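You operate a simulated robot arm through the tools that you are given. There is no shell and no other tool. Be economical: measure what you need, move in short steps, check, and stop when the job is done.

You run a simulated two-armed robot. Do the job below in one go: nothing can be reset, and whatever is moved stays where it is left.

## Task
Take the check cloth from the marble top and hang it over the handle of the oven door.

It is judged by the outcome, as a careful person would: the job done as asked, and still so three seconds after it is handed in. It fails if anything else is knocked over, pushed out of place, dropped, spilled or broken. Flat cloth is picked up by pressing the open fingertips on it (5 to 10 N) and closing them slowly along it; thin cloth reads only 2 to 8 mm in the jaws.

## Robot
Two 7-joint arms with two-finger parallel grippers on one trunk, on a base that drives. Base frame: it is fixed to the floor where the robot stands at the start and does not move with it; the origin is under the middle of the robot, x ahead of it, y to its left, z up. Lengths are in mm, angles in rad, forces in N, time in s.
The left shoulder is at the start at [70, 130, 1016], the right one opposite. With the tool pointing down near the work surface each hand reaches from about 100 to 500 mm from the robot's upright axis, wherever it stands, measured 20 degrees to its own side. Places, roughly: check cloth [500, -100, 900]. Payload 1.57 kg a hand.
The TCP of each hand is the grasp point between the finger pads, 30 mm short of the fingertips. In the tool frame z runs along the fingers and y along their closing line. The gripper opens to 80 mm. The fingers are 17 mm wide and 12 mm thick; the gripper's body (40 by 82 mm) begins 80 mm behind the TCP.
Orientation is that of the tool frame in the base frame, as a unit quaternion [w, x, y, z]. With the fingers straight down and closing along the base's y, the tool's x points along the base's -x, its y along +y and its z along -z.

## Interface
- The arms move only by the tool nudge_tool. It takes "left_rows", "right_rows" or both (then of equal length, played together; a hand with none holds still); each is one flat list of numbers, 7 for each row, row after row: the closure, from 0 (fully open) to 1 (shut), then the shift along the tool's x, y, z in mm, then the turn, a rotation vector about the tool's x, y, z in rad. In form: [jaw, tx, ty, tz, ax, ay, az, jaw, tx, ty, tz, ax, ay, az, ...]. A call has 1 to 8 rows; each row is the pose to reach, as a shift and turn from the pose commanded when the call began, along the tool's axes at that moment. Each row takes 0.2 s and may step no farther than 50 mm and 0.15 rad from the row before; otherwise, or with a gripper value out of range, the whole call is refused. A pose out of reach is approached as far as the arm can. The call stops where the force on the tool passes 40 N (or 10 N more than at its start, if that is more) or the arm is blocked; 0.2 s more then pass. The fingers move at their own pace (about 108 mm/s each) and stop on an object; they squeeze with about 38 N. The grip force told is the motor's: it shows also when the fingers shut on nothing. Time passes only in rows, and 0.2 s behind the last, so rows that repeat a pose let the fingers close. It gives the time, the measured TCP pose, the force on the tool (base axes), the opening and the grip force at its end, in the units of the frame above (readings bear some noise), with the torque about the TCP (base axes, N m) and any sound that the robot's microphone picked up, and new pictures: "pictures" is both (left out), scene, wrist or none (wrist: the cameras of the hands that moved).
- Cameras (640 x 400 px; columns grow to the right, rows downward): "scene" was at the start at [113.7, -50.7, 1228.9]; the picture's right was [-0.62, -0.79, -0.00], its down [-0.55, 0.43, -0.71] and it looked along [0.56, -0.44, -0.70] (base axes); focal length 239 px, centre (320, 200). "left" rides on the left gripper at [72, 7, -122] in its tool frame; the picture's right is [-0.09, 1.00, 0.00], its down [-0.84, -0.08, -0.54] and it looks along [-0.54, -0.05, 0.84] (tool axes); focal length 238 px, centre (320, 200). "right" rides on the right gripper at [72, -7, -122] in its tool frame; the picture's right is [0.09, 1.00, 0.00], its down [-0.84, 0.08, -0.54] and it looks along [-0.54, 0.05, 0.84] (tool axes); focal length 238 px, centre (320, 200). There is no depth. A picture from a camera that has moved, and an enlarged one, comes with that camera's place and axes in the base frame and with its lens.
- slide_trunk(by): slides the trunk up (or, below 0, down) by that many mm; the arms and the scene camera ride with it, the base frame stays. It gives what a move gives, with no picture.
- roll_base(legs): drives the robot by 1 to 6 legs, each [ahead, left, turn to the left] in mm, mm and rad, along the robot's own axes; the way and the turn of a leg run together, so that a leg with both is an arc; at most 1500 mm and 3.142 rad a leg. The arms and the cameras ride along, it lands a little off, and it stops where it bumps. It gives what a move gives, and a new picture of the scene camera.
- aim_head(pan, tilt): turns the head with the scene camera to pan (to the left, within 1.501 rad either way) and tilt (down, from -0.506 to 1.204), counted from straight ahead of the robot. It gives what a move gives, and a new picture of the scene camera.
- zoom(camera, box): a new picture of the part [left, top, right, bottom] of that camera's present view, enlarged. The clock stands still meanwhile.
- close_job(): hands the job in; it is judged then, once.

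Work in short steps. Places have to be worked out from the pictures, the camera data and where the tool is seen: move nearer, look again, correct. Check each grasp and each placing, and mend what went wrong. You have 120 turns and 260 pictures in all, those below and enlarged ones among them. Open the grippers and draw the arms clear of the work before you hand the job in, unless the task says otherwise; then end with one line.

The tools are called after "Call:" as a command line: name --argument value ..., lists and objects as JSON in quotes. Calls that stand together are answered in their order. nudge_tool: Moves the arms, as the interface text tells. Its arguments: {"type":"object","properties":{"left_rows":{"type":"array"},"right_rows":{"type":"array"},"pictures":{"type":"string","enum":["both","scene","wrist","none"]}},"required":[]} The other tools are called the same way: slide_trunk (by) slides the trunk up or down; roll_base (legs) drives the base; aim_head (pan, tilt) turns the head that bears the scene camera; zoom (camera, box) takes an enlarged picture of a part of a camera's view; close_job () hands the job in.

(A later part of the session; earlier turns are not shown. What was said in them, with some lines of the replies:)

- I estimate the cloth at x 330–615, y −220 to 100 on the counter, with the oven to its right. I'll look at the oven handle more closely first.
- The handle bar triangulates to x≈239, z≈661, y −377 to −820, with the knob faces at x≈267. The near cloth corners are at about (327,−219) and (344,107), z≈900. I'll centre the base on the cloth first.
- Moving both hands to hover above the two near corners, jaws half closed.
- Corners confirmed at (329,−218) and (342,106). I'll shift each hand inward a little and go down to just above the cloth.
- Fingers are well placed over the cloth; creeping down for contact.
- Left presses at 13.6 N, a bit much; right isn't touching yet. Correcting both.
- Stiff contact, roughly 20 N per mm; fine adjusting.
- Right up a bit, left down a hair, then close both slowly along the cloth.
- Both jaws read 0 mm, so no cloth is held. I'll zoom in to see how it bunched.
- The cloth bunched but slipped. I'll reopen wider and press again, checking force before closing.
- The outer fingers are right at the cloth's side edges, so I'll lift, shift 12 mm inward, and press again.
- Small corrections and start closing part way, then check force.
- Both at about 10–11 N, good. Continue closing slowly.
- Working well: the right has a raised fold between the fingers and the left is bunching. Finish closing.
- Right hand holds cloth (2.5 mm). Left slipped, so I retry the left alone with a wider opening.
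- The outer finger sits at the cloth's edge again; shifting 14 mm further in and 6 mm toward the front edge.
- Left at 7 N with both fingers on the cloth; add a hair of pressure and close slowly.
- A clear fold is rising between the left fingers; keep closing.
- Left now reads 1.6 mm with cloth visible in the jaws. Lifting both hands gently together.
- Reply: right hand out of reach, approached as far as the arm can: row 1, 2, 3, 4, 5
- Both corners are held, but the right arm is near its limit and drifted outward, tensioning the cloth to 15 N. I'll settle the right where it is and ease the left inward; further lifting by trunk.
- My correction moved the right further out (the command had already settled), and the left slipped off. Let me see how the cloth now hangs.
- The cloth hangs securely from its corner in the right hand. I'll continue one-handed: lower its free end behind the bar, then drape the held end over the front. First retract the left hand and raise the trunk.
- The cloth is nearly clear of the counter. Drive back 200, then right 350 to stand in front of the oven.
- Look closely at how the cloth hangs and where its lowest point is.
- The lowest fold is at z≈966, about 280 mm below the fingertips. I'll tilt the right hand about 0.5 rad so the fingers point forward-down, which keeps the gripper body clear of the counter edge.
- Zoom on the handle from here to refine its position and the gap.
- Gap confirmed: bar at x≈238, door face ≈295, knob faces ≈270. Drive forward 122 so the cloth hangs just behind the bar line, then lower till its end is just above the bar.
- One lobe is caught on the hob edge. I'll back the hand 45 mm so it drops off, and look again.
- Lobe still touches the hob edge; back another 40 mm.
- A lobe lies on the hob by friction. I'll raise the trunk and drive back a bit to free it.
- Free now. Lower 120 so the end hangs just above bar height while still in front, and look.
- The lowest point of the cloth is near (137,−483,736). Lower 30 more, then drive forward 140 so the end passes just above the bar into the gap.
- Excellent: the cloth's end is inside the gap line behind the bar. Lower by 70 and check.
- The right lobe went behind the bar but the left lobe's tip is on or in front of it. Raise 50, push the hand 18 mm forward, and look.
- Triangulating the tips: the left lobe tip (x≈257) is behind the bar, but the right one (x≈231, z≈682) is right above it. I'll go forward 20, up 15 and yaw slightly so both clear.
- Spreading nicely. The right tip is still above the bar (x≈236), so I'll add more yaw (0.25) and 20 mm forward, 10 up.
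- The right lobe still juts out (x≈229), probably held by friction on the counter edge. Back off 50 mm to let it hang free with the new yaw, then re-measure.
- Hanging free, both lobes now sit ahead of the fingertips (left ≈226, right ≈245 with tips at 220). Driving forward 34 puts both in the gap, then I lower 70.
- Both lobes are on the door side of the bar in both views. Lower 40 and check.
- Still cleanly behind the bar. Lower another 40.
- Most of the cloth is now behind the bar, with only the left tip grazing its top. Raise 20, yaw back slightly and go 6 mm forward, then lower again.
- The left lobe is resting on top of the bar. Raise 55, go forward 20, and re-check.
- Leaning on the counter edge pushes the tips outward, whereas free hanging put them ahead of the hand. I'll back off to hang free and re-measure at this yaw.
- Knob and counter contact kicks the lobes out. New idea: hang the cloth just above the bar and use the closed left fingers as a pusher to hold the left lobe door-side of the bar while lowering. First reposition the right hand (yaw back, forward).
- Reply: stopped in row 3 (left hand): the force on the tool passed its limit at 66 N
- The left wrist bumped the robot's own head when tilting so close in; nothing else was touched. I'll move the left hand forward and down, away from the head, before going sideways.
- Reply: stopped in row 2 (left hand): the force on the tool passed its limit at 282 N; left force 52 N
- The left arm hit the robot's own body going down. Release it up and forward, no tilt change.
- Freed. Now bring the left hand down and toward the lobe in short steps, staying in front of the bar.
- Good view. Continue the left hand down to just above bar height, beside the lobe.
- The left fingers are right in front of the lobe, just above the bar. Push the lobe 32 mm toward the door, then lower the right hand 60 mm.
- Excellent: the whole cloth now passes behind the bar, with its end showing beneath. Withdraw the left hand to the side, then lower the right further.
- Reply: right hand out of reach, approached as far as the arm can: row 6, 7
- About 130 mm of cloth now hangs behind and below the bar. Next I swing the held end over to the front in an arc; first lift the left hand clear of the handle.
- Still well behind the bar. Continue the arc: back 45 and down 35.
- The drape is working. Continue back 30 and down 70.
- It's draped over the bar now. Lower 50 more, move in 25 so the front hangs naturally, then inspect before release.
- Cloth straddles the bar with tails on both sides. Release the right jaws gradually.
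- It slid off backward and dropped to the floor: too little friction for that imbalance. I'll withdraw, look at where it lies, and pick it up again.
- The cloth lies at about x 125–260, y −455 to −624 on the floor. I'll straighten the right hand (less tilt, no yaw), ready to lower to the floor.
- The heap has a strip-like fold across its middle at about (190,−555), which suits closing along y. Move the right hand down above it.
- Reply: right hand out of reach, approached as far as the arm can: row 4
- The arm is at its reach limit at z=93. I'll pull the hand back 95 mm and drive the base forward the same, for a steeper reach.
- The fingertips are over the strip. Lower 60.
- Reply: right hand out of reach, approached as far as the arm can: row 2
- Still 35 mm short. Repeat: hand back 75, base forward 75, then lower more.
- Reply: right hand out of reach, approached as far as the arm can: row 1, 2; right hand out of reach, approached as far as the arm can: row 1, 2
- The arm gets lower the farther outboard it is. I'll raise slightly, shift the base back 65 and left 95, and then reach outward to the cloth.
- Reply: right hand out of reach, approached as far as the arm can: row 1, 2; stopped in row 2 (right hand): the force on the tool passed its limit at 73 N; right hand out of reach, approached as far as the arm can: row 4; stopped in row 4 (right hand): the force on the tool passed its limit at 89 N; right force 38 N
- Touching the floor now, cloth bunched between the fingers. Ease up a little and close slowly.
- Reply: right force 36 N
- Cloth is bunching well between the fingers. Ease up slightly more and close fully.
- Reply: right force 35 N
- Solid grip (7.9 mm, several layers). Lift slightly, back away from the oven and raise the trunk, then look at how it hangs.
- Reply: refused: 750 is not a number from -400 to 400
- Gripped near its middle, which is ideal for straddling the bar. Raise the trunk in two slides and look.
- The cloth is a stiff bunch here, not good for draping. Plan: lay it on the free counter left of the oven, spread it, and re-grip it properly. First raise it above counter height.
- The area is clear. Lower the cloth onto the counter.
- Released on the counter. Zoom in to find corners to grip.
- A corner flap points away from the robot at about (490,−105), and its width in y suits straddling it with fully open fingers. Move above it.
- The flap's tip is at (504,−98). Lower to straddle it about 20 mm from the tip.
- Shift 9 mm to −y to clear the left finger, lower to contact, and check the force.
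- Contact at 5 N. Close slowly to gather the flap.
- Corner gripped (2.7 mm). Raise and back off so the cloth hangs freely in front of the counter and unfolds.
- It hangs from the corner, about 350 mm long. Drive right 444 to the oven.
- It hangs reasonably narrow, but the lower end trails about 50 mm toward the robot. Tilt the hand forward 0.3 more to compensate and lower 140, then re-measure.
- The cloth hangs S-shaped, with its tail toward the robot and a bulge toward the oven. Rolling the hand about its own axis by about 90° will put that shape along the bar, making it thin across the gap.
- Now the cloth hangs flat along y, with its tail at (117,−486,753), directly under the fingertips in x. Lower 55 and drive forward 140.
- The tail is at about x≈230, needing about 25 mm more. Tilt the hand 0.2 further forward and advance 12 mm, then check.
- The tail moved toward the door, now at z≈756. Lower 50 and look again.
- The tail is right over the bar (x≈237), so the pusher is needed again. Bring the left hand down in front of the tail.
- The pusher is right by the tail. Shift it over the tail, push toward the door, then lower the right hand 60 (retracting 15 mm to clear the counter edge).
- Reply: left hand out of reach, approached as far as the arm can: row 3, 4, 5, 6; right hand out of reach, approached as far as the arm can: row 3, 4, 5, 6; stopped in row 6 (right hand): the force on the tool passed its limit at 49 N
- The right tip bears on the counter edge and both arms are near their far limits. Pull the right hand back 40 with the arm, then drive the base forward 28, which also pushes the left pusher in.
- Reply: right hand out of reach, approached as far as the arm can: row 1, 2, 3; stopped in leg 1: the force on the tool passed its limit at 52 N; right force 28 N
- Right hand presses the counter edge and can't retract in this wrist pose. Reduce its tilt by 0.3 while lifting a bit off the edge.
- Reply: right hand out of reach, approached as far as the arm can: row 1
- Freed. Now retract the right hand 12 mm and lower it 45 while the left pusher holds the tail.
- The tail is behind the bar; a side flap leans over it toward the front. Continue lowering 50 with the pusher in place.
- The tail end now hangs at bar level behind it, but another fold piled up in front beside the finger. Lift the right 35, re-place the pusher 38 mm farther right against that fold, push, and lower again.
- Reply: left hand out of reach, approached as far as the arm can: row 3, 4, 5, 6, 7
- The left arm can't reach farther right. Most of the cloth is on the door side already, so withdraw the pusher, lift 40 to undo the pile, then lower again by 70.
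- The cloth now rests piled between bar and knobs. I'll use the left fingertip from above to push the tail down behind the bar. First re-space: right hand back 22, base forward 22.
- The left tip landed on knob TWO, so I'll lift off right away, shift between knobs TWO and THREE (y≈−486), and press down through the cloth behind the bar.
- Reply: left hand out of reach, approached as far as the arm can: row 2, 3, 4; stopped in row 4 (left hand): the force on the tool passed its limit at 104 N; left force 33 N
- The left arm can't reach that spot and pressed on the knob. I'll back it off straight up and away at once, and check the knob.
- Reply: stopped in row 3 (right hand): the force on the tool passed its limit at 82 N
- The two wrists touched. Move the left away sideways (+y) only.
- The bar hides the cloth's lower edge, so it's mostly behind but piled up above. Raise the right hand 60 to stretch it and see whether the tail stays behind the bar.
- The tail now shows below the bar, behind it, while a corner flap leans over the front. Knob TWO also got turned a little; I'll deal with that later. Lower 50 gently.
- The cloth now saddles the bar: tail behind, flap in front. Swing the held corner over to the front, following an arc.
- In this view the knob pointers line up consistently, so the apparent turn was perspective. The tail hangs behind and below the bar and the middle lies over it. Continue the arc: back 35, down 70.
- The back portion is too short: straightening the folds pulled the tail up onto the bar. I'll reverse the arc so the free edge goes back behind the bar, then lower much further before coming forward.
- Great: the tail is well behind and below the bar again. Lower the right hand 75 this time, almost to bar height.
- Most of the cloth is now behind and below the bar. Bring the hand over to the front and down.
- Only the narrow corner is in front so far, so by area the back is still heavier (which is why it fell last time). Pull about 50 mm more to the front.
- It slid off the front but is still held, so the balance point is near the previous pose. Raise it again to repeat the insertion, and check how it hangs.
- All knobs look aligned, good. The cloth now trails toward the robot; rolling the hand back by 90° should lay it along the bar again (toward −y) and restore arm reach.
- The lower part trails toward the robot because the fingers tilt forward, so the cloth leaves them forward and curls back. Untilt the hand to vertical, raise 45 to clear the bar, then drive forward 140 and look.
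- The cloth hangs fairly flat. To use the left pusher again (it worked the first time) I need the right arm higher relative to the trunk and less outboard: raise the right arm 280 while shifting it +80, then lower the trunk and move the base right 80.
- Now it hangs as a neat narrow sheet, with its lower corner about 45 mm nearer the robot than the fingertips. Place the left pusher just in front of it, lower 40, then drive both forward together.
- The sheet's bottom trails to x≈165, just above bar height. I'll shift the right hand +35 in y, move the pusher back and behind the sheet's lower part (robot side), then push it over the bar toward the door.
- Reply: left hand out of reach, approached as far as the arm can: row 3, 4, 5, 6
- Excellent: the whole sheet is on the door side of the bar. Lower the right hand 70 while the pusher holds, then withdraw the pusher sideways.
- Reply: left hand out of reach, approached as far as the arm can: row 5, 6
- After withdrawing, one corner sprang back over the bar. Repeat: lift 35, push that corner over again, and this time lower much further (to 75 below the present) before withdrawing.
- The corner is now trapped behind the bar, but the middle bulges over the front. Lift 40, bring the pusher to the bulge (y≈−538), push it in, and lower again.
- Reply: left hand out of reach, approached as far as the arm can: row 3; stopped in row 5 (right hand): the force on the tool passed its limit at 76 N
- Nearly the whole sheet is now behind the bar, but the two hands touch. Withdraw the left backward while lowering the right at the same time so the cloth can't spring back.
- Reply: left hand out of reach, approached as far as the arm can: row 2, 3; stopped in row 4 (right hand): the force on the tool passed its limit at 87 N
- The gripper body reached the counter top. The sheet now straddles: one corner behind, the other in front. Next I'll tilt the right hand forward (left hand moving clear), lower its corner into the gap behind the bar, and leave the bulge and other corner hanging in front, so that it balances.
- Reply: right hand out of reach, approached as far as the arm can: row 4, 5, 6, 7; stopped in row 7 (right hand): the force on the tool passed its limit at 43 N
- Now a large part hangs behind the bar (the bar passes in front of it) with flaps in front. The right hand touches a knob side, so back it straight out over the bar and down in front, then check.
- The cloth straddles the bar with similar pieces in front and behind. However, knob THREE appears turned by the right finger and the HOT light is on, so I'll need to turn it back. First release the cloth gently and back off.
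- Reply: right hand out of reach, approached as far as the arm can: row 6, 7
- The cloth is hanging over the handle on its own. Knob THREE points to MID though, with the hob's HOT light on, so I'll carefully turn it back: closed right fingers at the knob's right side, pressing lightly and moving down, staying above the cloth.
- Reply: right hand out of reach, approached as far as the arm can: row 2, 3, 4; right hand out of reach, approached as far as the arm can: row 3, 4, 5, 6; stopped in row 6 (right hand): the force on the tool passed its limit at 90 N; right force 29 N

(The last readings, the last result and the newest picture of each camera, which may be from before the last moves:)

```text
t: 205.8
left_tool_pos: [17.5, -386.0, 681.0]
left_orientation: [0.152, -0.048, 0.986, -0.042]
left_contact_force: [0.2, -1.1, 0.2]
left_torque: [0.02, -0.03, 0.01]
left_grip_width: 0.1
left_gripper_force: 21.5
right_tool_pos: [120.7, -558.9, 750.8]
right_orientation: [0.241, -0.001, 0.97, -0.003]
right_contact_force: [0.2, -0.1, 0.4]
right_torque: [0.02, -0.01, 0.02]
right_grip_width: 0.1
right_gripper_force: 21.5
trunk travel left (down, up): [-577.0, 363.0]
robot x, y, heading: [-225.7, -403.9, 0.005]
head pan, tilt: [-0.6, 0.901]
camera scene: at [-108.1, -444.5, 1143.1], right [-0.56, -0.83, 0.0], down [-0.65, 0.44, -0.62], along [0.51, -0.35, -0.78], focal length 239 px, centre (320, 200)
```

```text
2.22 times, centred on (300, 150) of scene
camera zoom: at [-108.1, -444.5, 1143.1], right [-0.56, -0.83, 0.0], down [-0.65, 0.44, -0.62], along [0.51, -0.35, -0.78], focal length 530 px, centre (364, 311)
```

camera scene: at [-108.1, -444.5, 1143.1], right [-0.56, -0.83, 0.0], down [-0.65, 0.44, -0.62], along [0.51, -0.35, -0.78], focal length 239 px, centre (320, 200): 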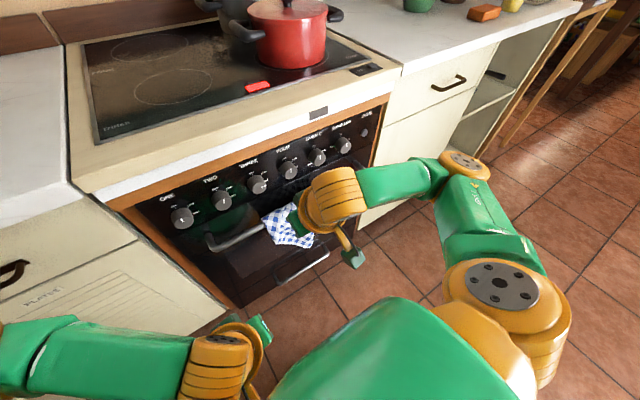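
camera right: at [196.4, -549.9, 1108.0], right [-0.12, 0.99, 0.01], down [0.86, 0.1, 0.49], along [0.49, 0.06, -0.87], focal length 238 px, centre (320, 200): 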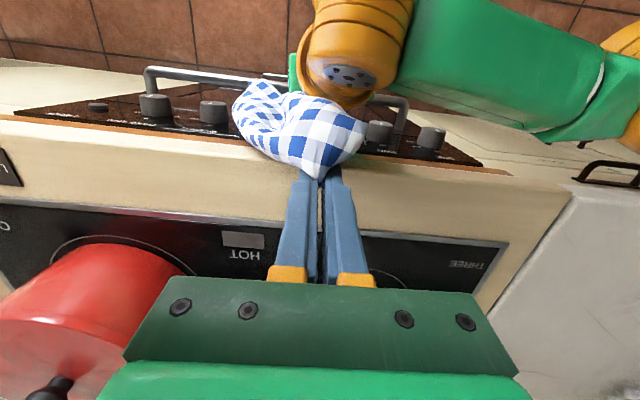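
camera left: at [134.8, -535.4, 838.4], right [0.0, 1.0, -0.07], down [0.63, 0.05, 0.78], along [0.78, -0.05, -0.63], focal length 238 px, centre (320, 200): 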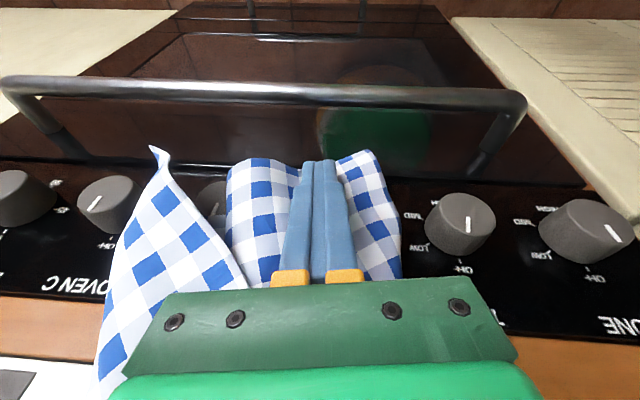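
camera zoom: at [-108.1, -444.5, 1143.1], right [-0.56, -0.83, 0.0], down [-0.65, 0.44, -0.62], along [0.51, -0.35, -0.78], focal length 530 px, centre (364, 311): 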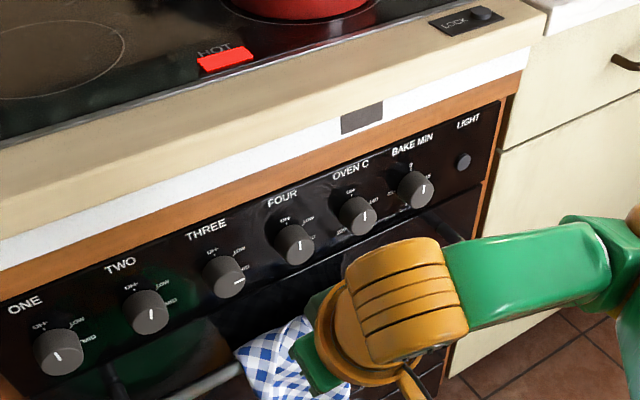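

Knob THREE moved partly back but is not off yet. One more firmer stroke on the same side, then withdraw and check the result.

Call:
nudge_tool --right_rows '[1, -9, -3, -16, 0, 0, 0, 1, -18, -6, -33, 0, 0, 0, 1, -26, -9, -49, 0, 0, 0]' --pictures "none"

Call:
roll_base --legs '[[142, 0, 0]]'

Call:
nudge_tool --right_rows '[1, 3, 7, 5, 0, 0, 0, 1, 7, 14, 12, 0, 0, 0, 1, 14, 15, 26, 0, 0, 0, 1, 21, 16, 39, 0, 0, 0, 1, 26, 16, 48, 0, 0, 0, 1, 26, 0, 48, 0, 0, 0]' --pictures "none"

Call:
roll_base --legs '[[-260, 0, 0]]'

Call:
zoom --camera "scene" --box '[180, 40, 420, 220]'

```text
t: 206.6
left_tool_pos: [17.3, -386.9, 680.6]
left_orientation: [0.152, -0.048, 0.986, -0.041]
left_contact_force: [-0.2, 0.3, 0.6]
left_torque: [0.02, 0.0, 0.02]
left_grip_width: 0.1
left_gripper_force: 21.8
right_tool_pos: [120.2, -566.9, 805.6]
right_orientation: [0.24, -0.002, 0.971, -0.004]
right_contact_force: [0.0, 0.0, 0.4]
right_torque: [-0.01, 0.0, -0.01]
right_grip_width: 0.0
right_gripper_force: 21.3
trunk travel left (down, up): [-577.0, 363.0]
robot x, y, heading: [-216.5, -406.3, 0.007]
head pan, tilt: [-0.6, 0.901]
```

```text
t: 207.9
left_tool_pos: [160.7, -385.8, 681.1]
left_orientation: [0.15, -0.05, 0.987, -0.041]
left_contact_force: [0.1, -0.2, 0.6]
left_torque: [0.0, -0.02, 0.03]
left_grip_width: 0.0
left_gripper_force: 21.7
right_tool_pos: [264.4, -565.5, 805.4]
right_orientation: [0.242, -0.002, 0.97, -0.004]
right_contact_force: [0.1, -0.5, -0.2]
right_torque: [0.01, -0.03, 0.0]
right_grip_width: 0.0
right_gripper_force: 21.1
trunk travel left (down, up): [-577.0, 363.0]
robot x, y, heading: [-72.0, -398.0, 0.001]
head pan, tilt: [-0.6, 0.901]
camera scene: at [35.3, -443.4, 1143.2], right [-0.56, -0.83, 0.0], down [-0.65, 0.44, -0.62], along [0.51, -0.35, -0.78], focal length 239 px, centre (320, 200)
```

scene: 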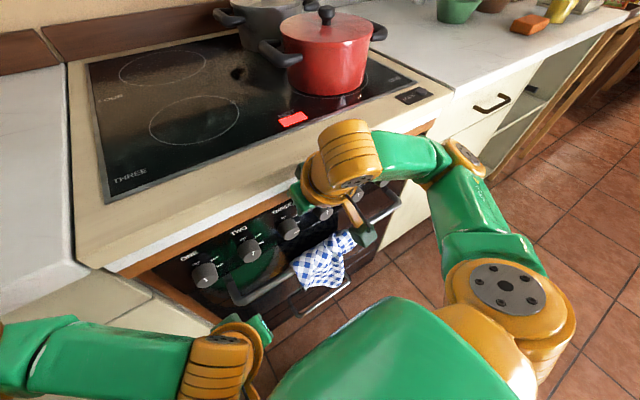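

```text
t: 209.1
left_tool_pos: [159.7, -388.7, 681.8]
left_orientation: [0.153, -0.047, 0.986, -0.04]
left_contact_force: [-0.3, -0.1, -0.3]
left_torque: [-0.01, 0.0, -0.01]
left_grip_width: 0.0
left_gripper_force: 21.2
right_tool_pos: [263.7, -558.0, 756.2]
right_orientation: [0.249, 0.007, 0.968, -0.008]
right_contact_force: [-6.7, -18.8, 6.6]
right_torque: [-0.22, -0.03, -0.28]
right_grip_width: 0.1
right_gripper_force: 21.0
trunk travel left (down, up): [-577.0, 363.0]
robot x, y, heading: [-79.9, -404.9, 0.002]
head pan, tilt: [-0.6, 0.901]
stopped in row 5 (right hand): the force on the tool passed its limit at 46 N (the readings are from after the stop); the commanded pose is now the measured one
```

```text
t: 211.0
left_tool_pos: [-102.2, -389.0, 680.3]
left_orientation: [0.152, -0.048, 0.986, -0.041]
left_contact_force: [0.0, 0.4, 0.3]
left_torque: [0.01, -0.04, -0.02]
left_grip_width: 0.1
left_gripper_force: 21.4
right_tool_pos: [3.3, -554.0, 756.9]
right_orientation: [0.248, 0.003, 0.969, -0.005]
right_contact_force: [-0.6, 0.1, -0.1]
right_torque: [0.0, 0.0, -0.02]
right_grip_width: 0.0
right_gripper_force: 21.1
trunk travel left (down, up): [-577.0, 363.0]
robot x, y, heading: [-338.8, -406.4, 0.008]
head pan, tilt: [-0.6, 0.901]
camera scene: at [-227.0, -445.5, 1143.1], right [-0.56, -0.83, 0.0], down [-0.65, 0.44, -0.62], along [0.51, -0.35, -0.78], focal length 239 px, centre (320, 200)
```

scene: 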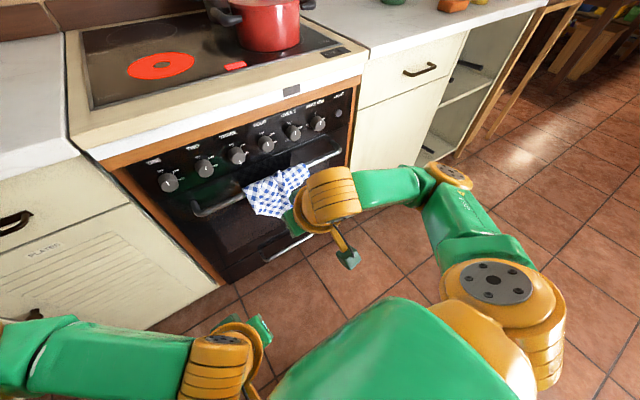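

```text
2.22 times, centred on (300, 130) of scene
camera zoom: at [-227.0, -445.5, 1143.1], right [-0.56, -0.83, 0.0], down [-0.65, 0.44, -0.62], along [0.51, -0.35, -0.78], focal length 530 px, centre (364, 356)
5 turns are left
```

zoom: 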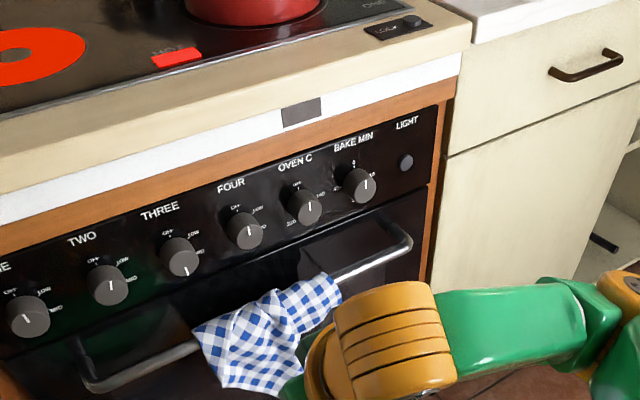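

I misread it: OFF is at the top, so that stroke turned knob THREE to HIGH and the ring now glows. I must turn it the other way: the finger on the same side moving up.

Call:
nudge_tool --right_rows '[1, 0, -8, 0, 0, 0, 0, 1, 0, -15, 0, 0, 0, 0]' --pictures "none"

Call:
roll_base --legs '[[259, 0, 0]]'

Call:
nudge_tool --right_rows '[1, 0, 7, 0, 0, 0, 0, 1, 0, 13, 0, 0, 0, 0, 1, -8, 15, -15, 0, 0, 0, 1, -16, 15, -30, 0, 0, 0, 1, -24, 15, -45, 0, 0, 0, 1, -31, 15, -58, 0, 0, 0, 1, -31, 0, -58, 0, 0, 0]' --pictures "none"

Call:
roll_base --legs '[[-150, 0, 0]]'

Call:
zoom --camera "scene" --box '[160, 60, 400, 240]'

```text
t: 211.6
left_tool_pos: [-100.8, -388.2, 681.3]
left_orientation: [0.152, -0.048, 0.986, -0.042]
left_contact_force: [-0.4, -0.5, -0.3]
left_torque: [-0.02, -0.02, 0.02]
left_grip_width: 0.2
left_gripper_force: 21.0
right_tool_pos: [5.3, -569.7, 757.1]
right_orientation: [0.246, 0.003, 0.969, -0.006]
right_contact_force: [0.3, 0.3, -0.4]
right_torque: [0.03, 0.03, 0.02]
right_grip_width: 0.2
right_gripper_force: 21.6
trunk travel left (down, up): [-577.0, 363.0]
robot x, y, heading: [-338.7, -405.6, 0.006]
head pan, tilt: [-0.6, 0.901]
```

```text
t: 213.4
left_tool_pos: [158.7, -384.5, 681.4]
left_orientation: [0.152, -0.051, 0.986, -0.04]
left_contact_force: [-0.4, 0.5, -0.1]
left_torque: [0.02, 0.01, 0.02]
left_grip_width: 0.0
left_gripper_force: 22.0
right_tool_pos: [263.6, -565.7, 756.7]
right_orientation: [0.247, 0.001, 0.969, -0.005]
right_contact_force: [-3.3, -0.6, -2.7]
right_torque: [0.04, 0.16, 0.0]
right_grip_width: 0.0
right_gripper_force: 21.1
trunk travel left (down, up): [-577.0, 363.0]
robot x, y, heading: [-78.1, -402.4, 0.013]
head pan, tilt: [-0.6, 0.901]
camera scene: at [31.1, -443.2, 1143.2], right [-0.56, -0.83, 0.0], down [-0.65, 0.44, -0.62], along [0.52, -0.35, -0.78], focal length 239 px, centre (320, 200)
```

scene: 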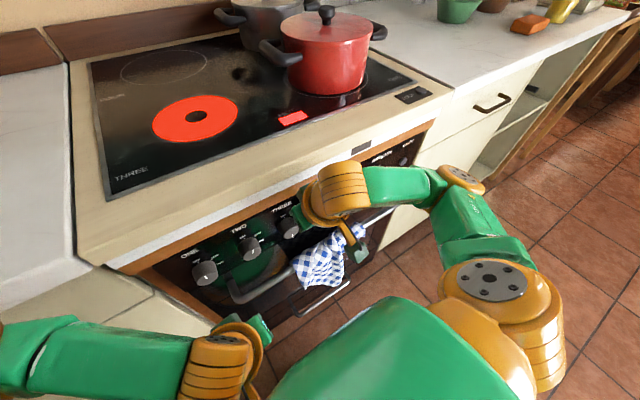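

```text
t: 215.1
left_tool_pos: [158.0, -385.8, 681.1]
left_orientation: [0.152, -0.052, 0.986, -0.04]
left_contact_force: [0.1, -1.2, 0.2]
left_torque: [0.03, 0.04, 0.03]
left_grip_width: 0.0
left_gripper_force: 21.5
right_tool_pos: [264.1, -563.8, 822.4]
right_orientation: [0.247, 0.0, 0.969, -0.005]
right_contact_force: [0.3, -0.7, 0.2]
right_torque: [-0.02, -0.02, 0.04]
right_grip_width: 0.0
right_gripper_force: 21.8
trunk travel left (down, up): [-577.0, 363.0]
robot x, y, heading: [-78.5, -399.6, 0.014]
head pan, tilt: [-0.6, 0.901]
```

```text
t: 216.4
left_tool_pos: [10.6, -384.7, 682.5]
left_orientation: [0.152, -0.052, 0.986, -0.041]
left_contact_force: [-0.2, -0.4, 0.1]
left_torque: [0.03, -0.02, 0.01]
left_grip_width: 0.0
left_gripper_force: 21.6
right_tool_pos: [117.2, -565.0, 822.3]
right_orientation: [0.246, 0.0, 0.969, -0.005]
right_contact_force: [-1.1, -0.2, -0.2]
right_torque: [0.0, -0.01, 0.0]
right_grip_width: 0.0
right_gripper_force: 21.4
trunk travel left (down, up): [-577.0, 363.0]
robot x, y, heading: [-224.6, -402.6, 0.016]
head pan, tilt: [-0.6, 0.901]
camera scene: at [-115.2, -444.3, 1143.1], right [-0.56, -0.83, 0.0], down [-0.65, 0.43, -0.62], along [0.52, -0.34, -0.78], focal length 239 px, centre (320, 200)
```

scene: 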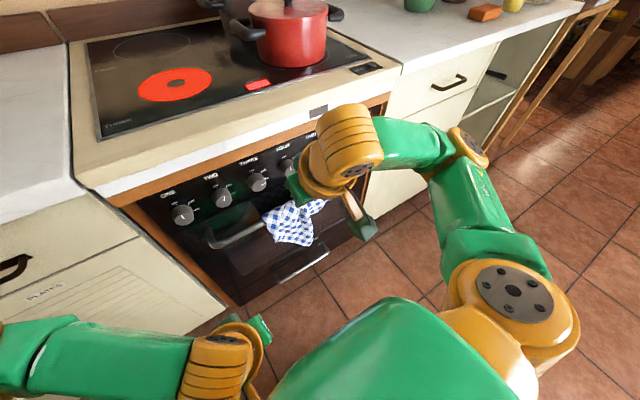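

```text
2.22 times, centred on (280, 150) of scene
camera zoom: at [-115.2, -444.3, 1143.1], right [-0.56, -0.83, 0.0], down [-0.65, 0.43, -0.62], along [0.52, -0.34, -0.78], focal length 530 px, centre (409, 311)
4 turns are left
```

zoom: 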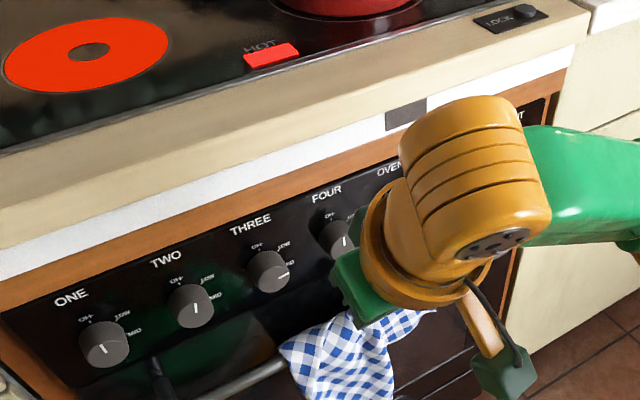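

Right direction: the pointer is back from HIGH to MID. Do two more upward strokes in this turn, then check.

Call:
nudge_tool --right_rows '[1, 15, -3, 29, 0, 0, 0, 1, 31, -4, 58, 0, 0, 0]' --pictures "none"

Call:
roll_base --legs '[[148, 0, 0]]'

Call:
nudge_tool --right_rows '[1, 0, 7, 0, 0, 0, 0, 1, 0, 13, 0, 0, 0, 0, 1, -8, 15, -15, 0, 0, 0, 1, -16, 15, -30, 0, 0, 0, 1, -24, 15, -45, 0, 0, 0, 1, -31, 15, -58, 0, 0, 0, 1, -31, -1, -58, 0, 0, 0]' --pictures "none"

Call:
nudge_tool --right_rows '[1, 0, -3, 0, 0, 0, 0, 1, 11, -3, 20, 0, 0, 0, 1, 22, -3, 41, 0, 0, 0, 1, 22, 10, 41, 0, 0, 0, 1, 22, 15, 41, 0, 0, 0, 1, 12, 16, 22, 0, 0, 0, 1, 2, 16, 3, 0, 0, 0, 1, 0, -2, 0, 0, 0, 0]' --pictures "none"

Call:
roll_base --legs '[[-150, 0, 0]]'

Call:
zoom --camera "scene" --box '[160, 60, 400, 240]'

```text
t: 217.0
left_tool_pos: [10.5, -384.0, 681.0]
left_orientation: [0.152, -0.052, 0.986, -0.04]
left_contact_force: [-0.4, -0.1, -0.5]
left_torque: [0.02, -0.02, 0.0]
left_grip_width: 0.1
left_gripper_force: 21.2
right_tool_pos: [120.1, -571.5, 756.9]
right_orientation: [0.247, -0.001, 0.969, -0.005]
right_contact_force: [0.1, -0.2, 0.3]
right_torque: [0.01, 0.02, -0.03]
right_grip_width: 0.0
right_gripper_force: 20.8
trunk travel left (down, up): [-577.0, 363.0]
robot x, y, heading: [-227.5, -401.6, 0.014]
head pan, tilt: [-0.6, 0.901]
```

```text
t: 218.4
left_tool_pos: [157.3, -383.7, 680.6]
left_orientation: [0.152, -0.053, 0.986, -0.04]
left_contact_force: [0.1, -0.5, -0.1]
left_torque: [-0.01, 0.0, 0.0]
left_grip_width: 0.0
left_gripper_force: 21.4
right_tool_pos: [264.5, -568.3, 757.4]
right_orientation: [0.246, -0.001, 0.969, -0.005]
right_contact_force: [-8.1, 1.1, -9.3]
right_torque: [0.06, 0.43, 0.04]
right_grip_width: 0.2
right_gripper_force: 21.4
trunk travel left (down, up): [-577.0, 363.0]
robot x, y, heading: [-81.1, -403.7, 0.014]
head pan, tilt: [-0.6, 0.901]
camera scene: at [30.1, -442.6, 1143.2], right [-0.55, -0.83, 0.0], down [-0.65, 0.43, -0.62], along [0.52, -0.34, -0.78], focal length 239 px, centre (320, 200)
```

scene: 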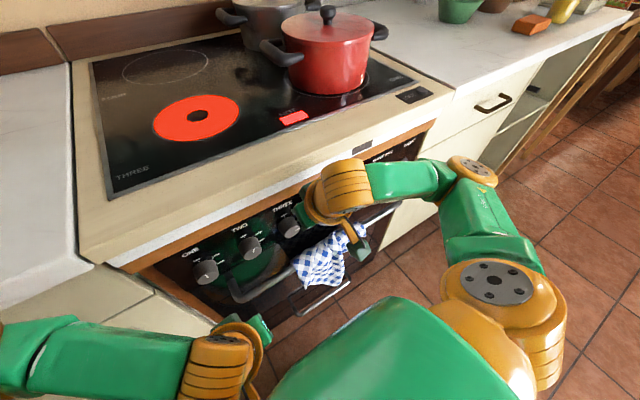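

```text
t: 220.0
left_tool_pos: [156.9, -383.1, 681.5]
left_orientation: [0.152, -0.053, 0.986, -0.04]
left_contact_force: [0.6, -0.7, 0.1]
left_torque: [0.0, -0.03, 0.01]
left_grip_width: 0.0
left_gripper_force: 21.7
right_tool_pos: [262.6, -569.0, 822.8]
right_orientation: [0.248, -0.001, 0.969, -0.004]
right_contact_force: [-0.3, -0.3, -0.3]
right_torque: [0.03, -0.02, 0.0]
right_grip_width: 0.0
right_gripper_force: 20.9
trunk travel left (down, up): [-577.0, 363.0]
robot x, y, heading: [-82.7, -404.6, 0.013]
head pan, tilt: [-0.6, 0.901]
```

```text
t: 221.8
left_tool_pos: [156.5, -383.0, 682.3]
left_orientation: [0.153, -0.054, 0.986, -0.04]
left_contact_force: [0.6, 0.2, -0.7]
left_torque: [0.03, 0.01, 0.0]
left_grip_width: 0.0
left_gripper_force: 21.6
right_tool_pos: [265.1, -571.2, 824.3]
right_orientation: [0.248, -0.002, 0.969, -0.005]
right_contact_force: [-9.6, 3.3, 10.0]
right_torque: [0.2, 0.11, 0.17]
right_grip_width: 0.0
right_gripper_force: 21.1
trunk travel left (down, up): [-577.0, 363.0]
robot x, y, heading: [-82.6, -399.4, 0.019]
head pan, tilt: [-0.6, 0.901]
```

```text
t: 223.1
left_tool_pos: [8.8, -385.3, 681.3]
left_orientation: [0.152, -0.053, 0.986, -0.04]
left_contact_force: [-0.1, 0.9, 0.5]
left_torque: [-0.01, 0.01, -0.01]
left_grip_width: 0.0
left_gripper_force: 21.4
right_tool_pos: [116.5, -574.0, 821.9]
right_orientation: [0.247, -0.002, 0.969, -0.004]
right_contact_force: [0.9, -0.8, -0.2]
right_torque: [0.02, -0.02, 0.0]
right_grip_width: 0.1
right_gripper_force: 21.5
trunk travel left (down, up): [-577.0, 363.0]
robot x, y, heading: [-226.6, -403.3, 0.015]
head pan, tilt: [-0.6, 0.901]
camera scene: at [-117.1, -444.2, 1143.1], right [-0.55, -0.83, 0.0], down [-0.65, 0.43, -0.62], along [0.52, -0.34, -0.78], focal length 239 px, centre (320, 200)
```

scene: 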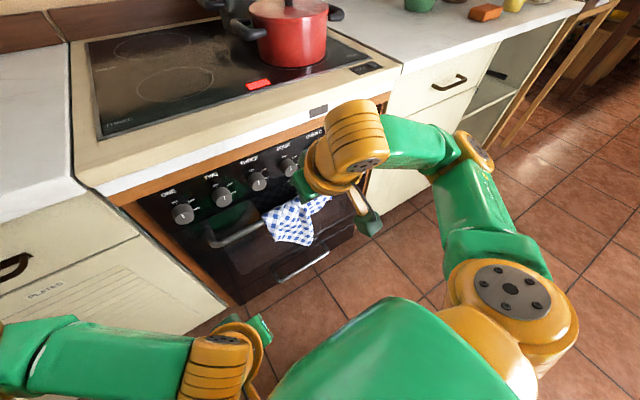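

```text
2.22 times, centred on (280, 150) of scene
camera zoom: at [-117.1, -444.2, 1143.1], right [-0.55, -0.83, 0.0], down [-0.65, 0.43, -0.62], along [0.52, -0.34, -0.78], focal length 530 px, centre (409, 311)
3 turns are left
```

zoom: 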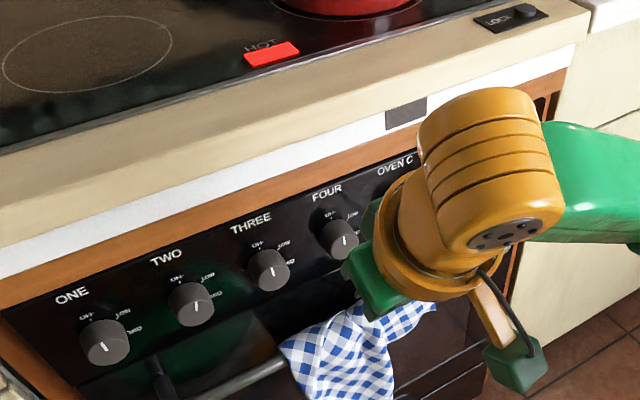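

Knob THREE is back in line with the others and the ring is dark; only the residual-heat lamp is still lit. The cloth still hangs on the handle. Open both grippers and back the robot clear.

Call:
nudge_tool --right_rows '[0.5, 0, 0, 0, 0, 0, 0, 0, 0, 0, 0, 0, 0, 0, 0, 0, 0, 0, 0, 0, 0]' --left_rows '[0.5, 0, 0, 0, 0, 0, 0, 0, 0, 0, 0, 0, 0, 0, 0, 0, 0, 0, 0, 0, 0]' --pictures "none"

Call:
roll_base --legs '[[-180, 0, 0]]'

```text
t: 223.9
left_tool_pos: [8.2, -385.6, 681.1]
left_orientation: [0.153, -0.053, 0.986, -0.041]
left_contact_force: [0.0, 0.4, 0.2]
left_torque: [0.02, 0.03, -0.04]
left_grip_width: 80.2
left_gripper_force: 0.0
right_tool_pos: [116.1, -572.7, 822.9]
right_orientation: [0.245, -0.001, 0.969, -0.005]
right_contact_force: [1.3, -1.0, 0.2]
right_torque: [0.03, 0.0, -0.02]
right_grip_width: 79.9
right_gripper_force: 0.0
trunk travel left (down, up): [-577.0, 363.0]
robot x, y, heading: [-228.8, -402.5, 0.015]
head pan, tilt: [-0.6, 0.901]
```

```text
t: 225.4
left_tool_pos: [-171.9, -387.4, 681.2]
left_orientation: [0.152, -0.053, 0.986, -0.041]
left_contact_force: [-0.5, 0.4, -0.5]
left_torque: [0.01, -0.02, 0.04]
left_grip_width: 80.0
left_gripper_force: 0.0
right_tool_pos: [-63.6, -575.5, 822.2]
right_orientation: [0.246, -0.002, 0.969, -0.005]
right_contact_force: [-0.4, -0.1, -0.1]
right_torque: [-0.05, -0.03, -0.01]
right_grip_width: 80.3
right_gripper_force: 0.1
trunk travel left (down, up): [-577.0, 363.0]
robot x, y, heading: [-411.0, -405.5, 0.014]
head pan, tilt: [-0.6, 0.901]
camera scene: at [-297.5, -446.8, 1143.1], right [-0.55, -0.83, 0.0], down [-0.65, 0.43, -0.62], along [0.52, -0.34, -0.78], focal length 239 px, centre (320, 200)
2 turns are left
```

scene: 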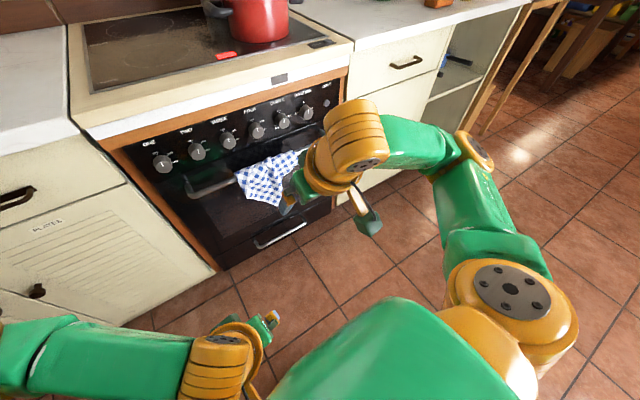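

The cloth hangs over the oven door handle, and the hands are open and clear; handing in.

Call:
close_job

```text
The job is handed in.
```

The check cloth is hanging over the oven door handle, bunched rather than spread flat, with both grippers open and clear. On the way I dropped it on the floor once. I also knocked knob THREE, which switched that hob ring on up to HIGH; I turned the knob back in line with the others and the ring is dark, but the HOT lamp was still lit at hand-in.
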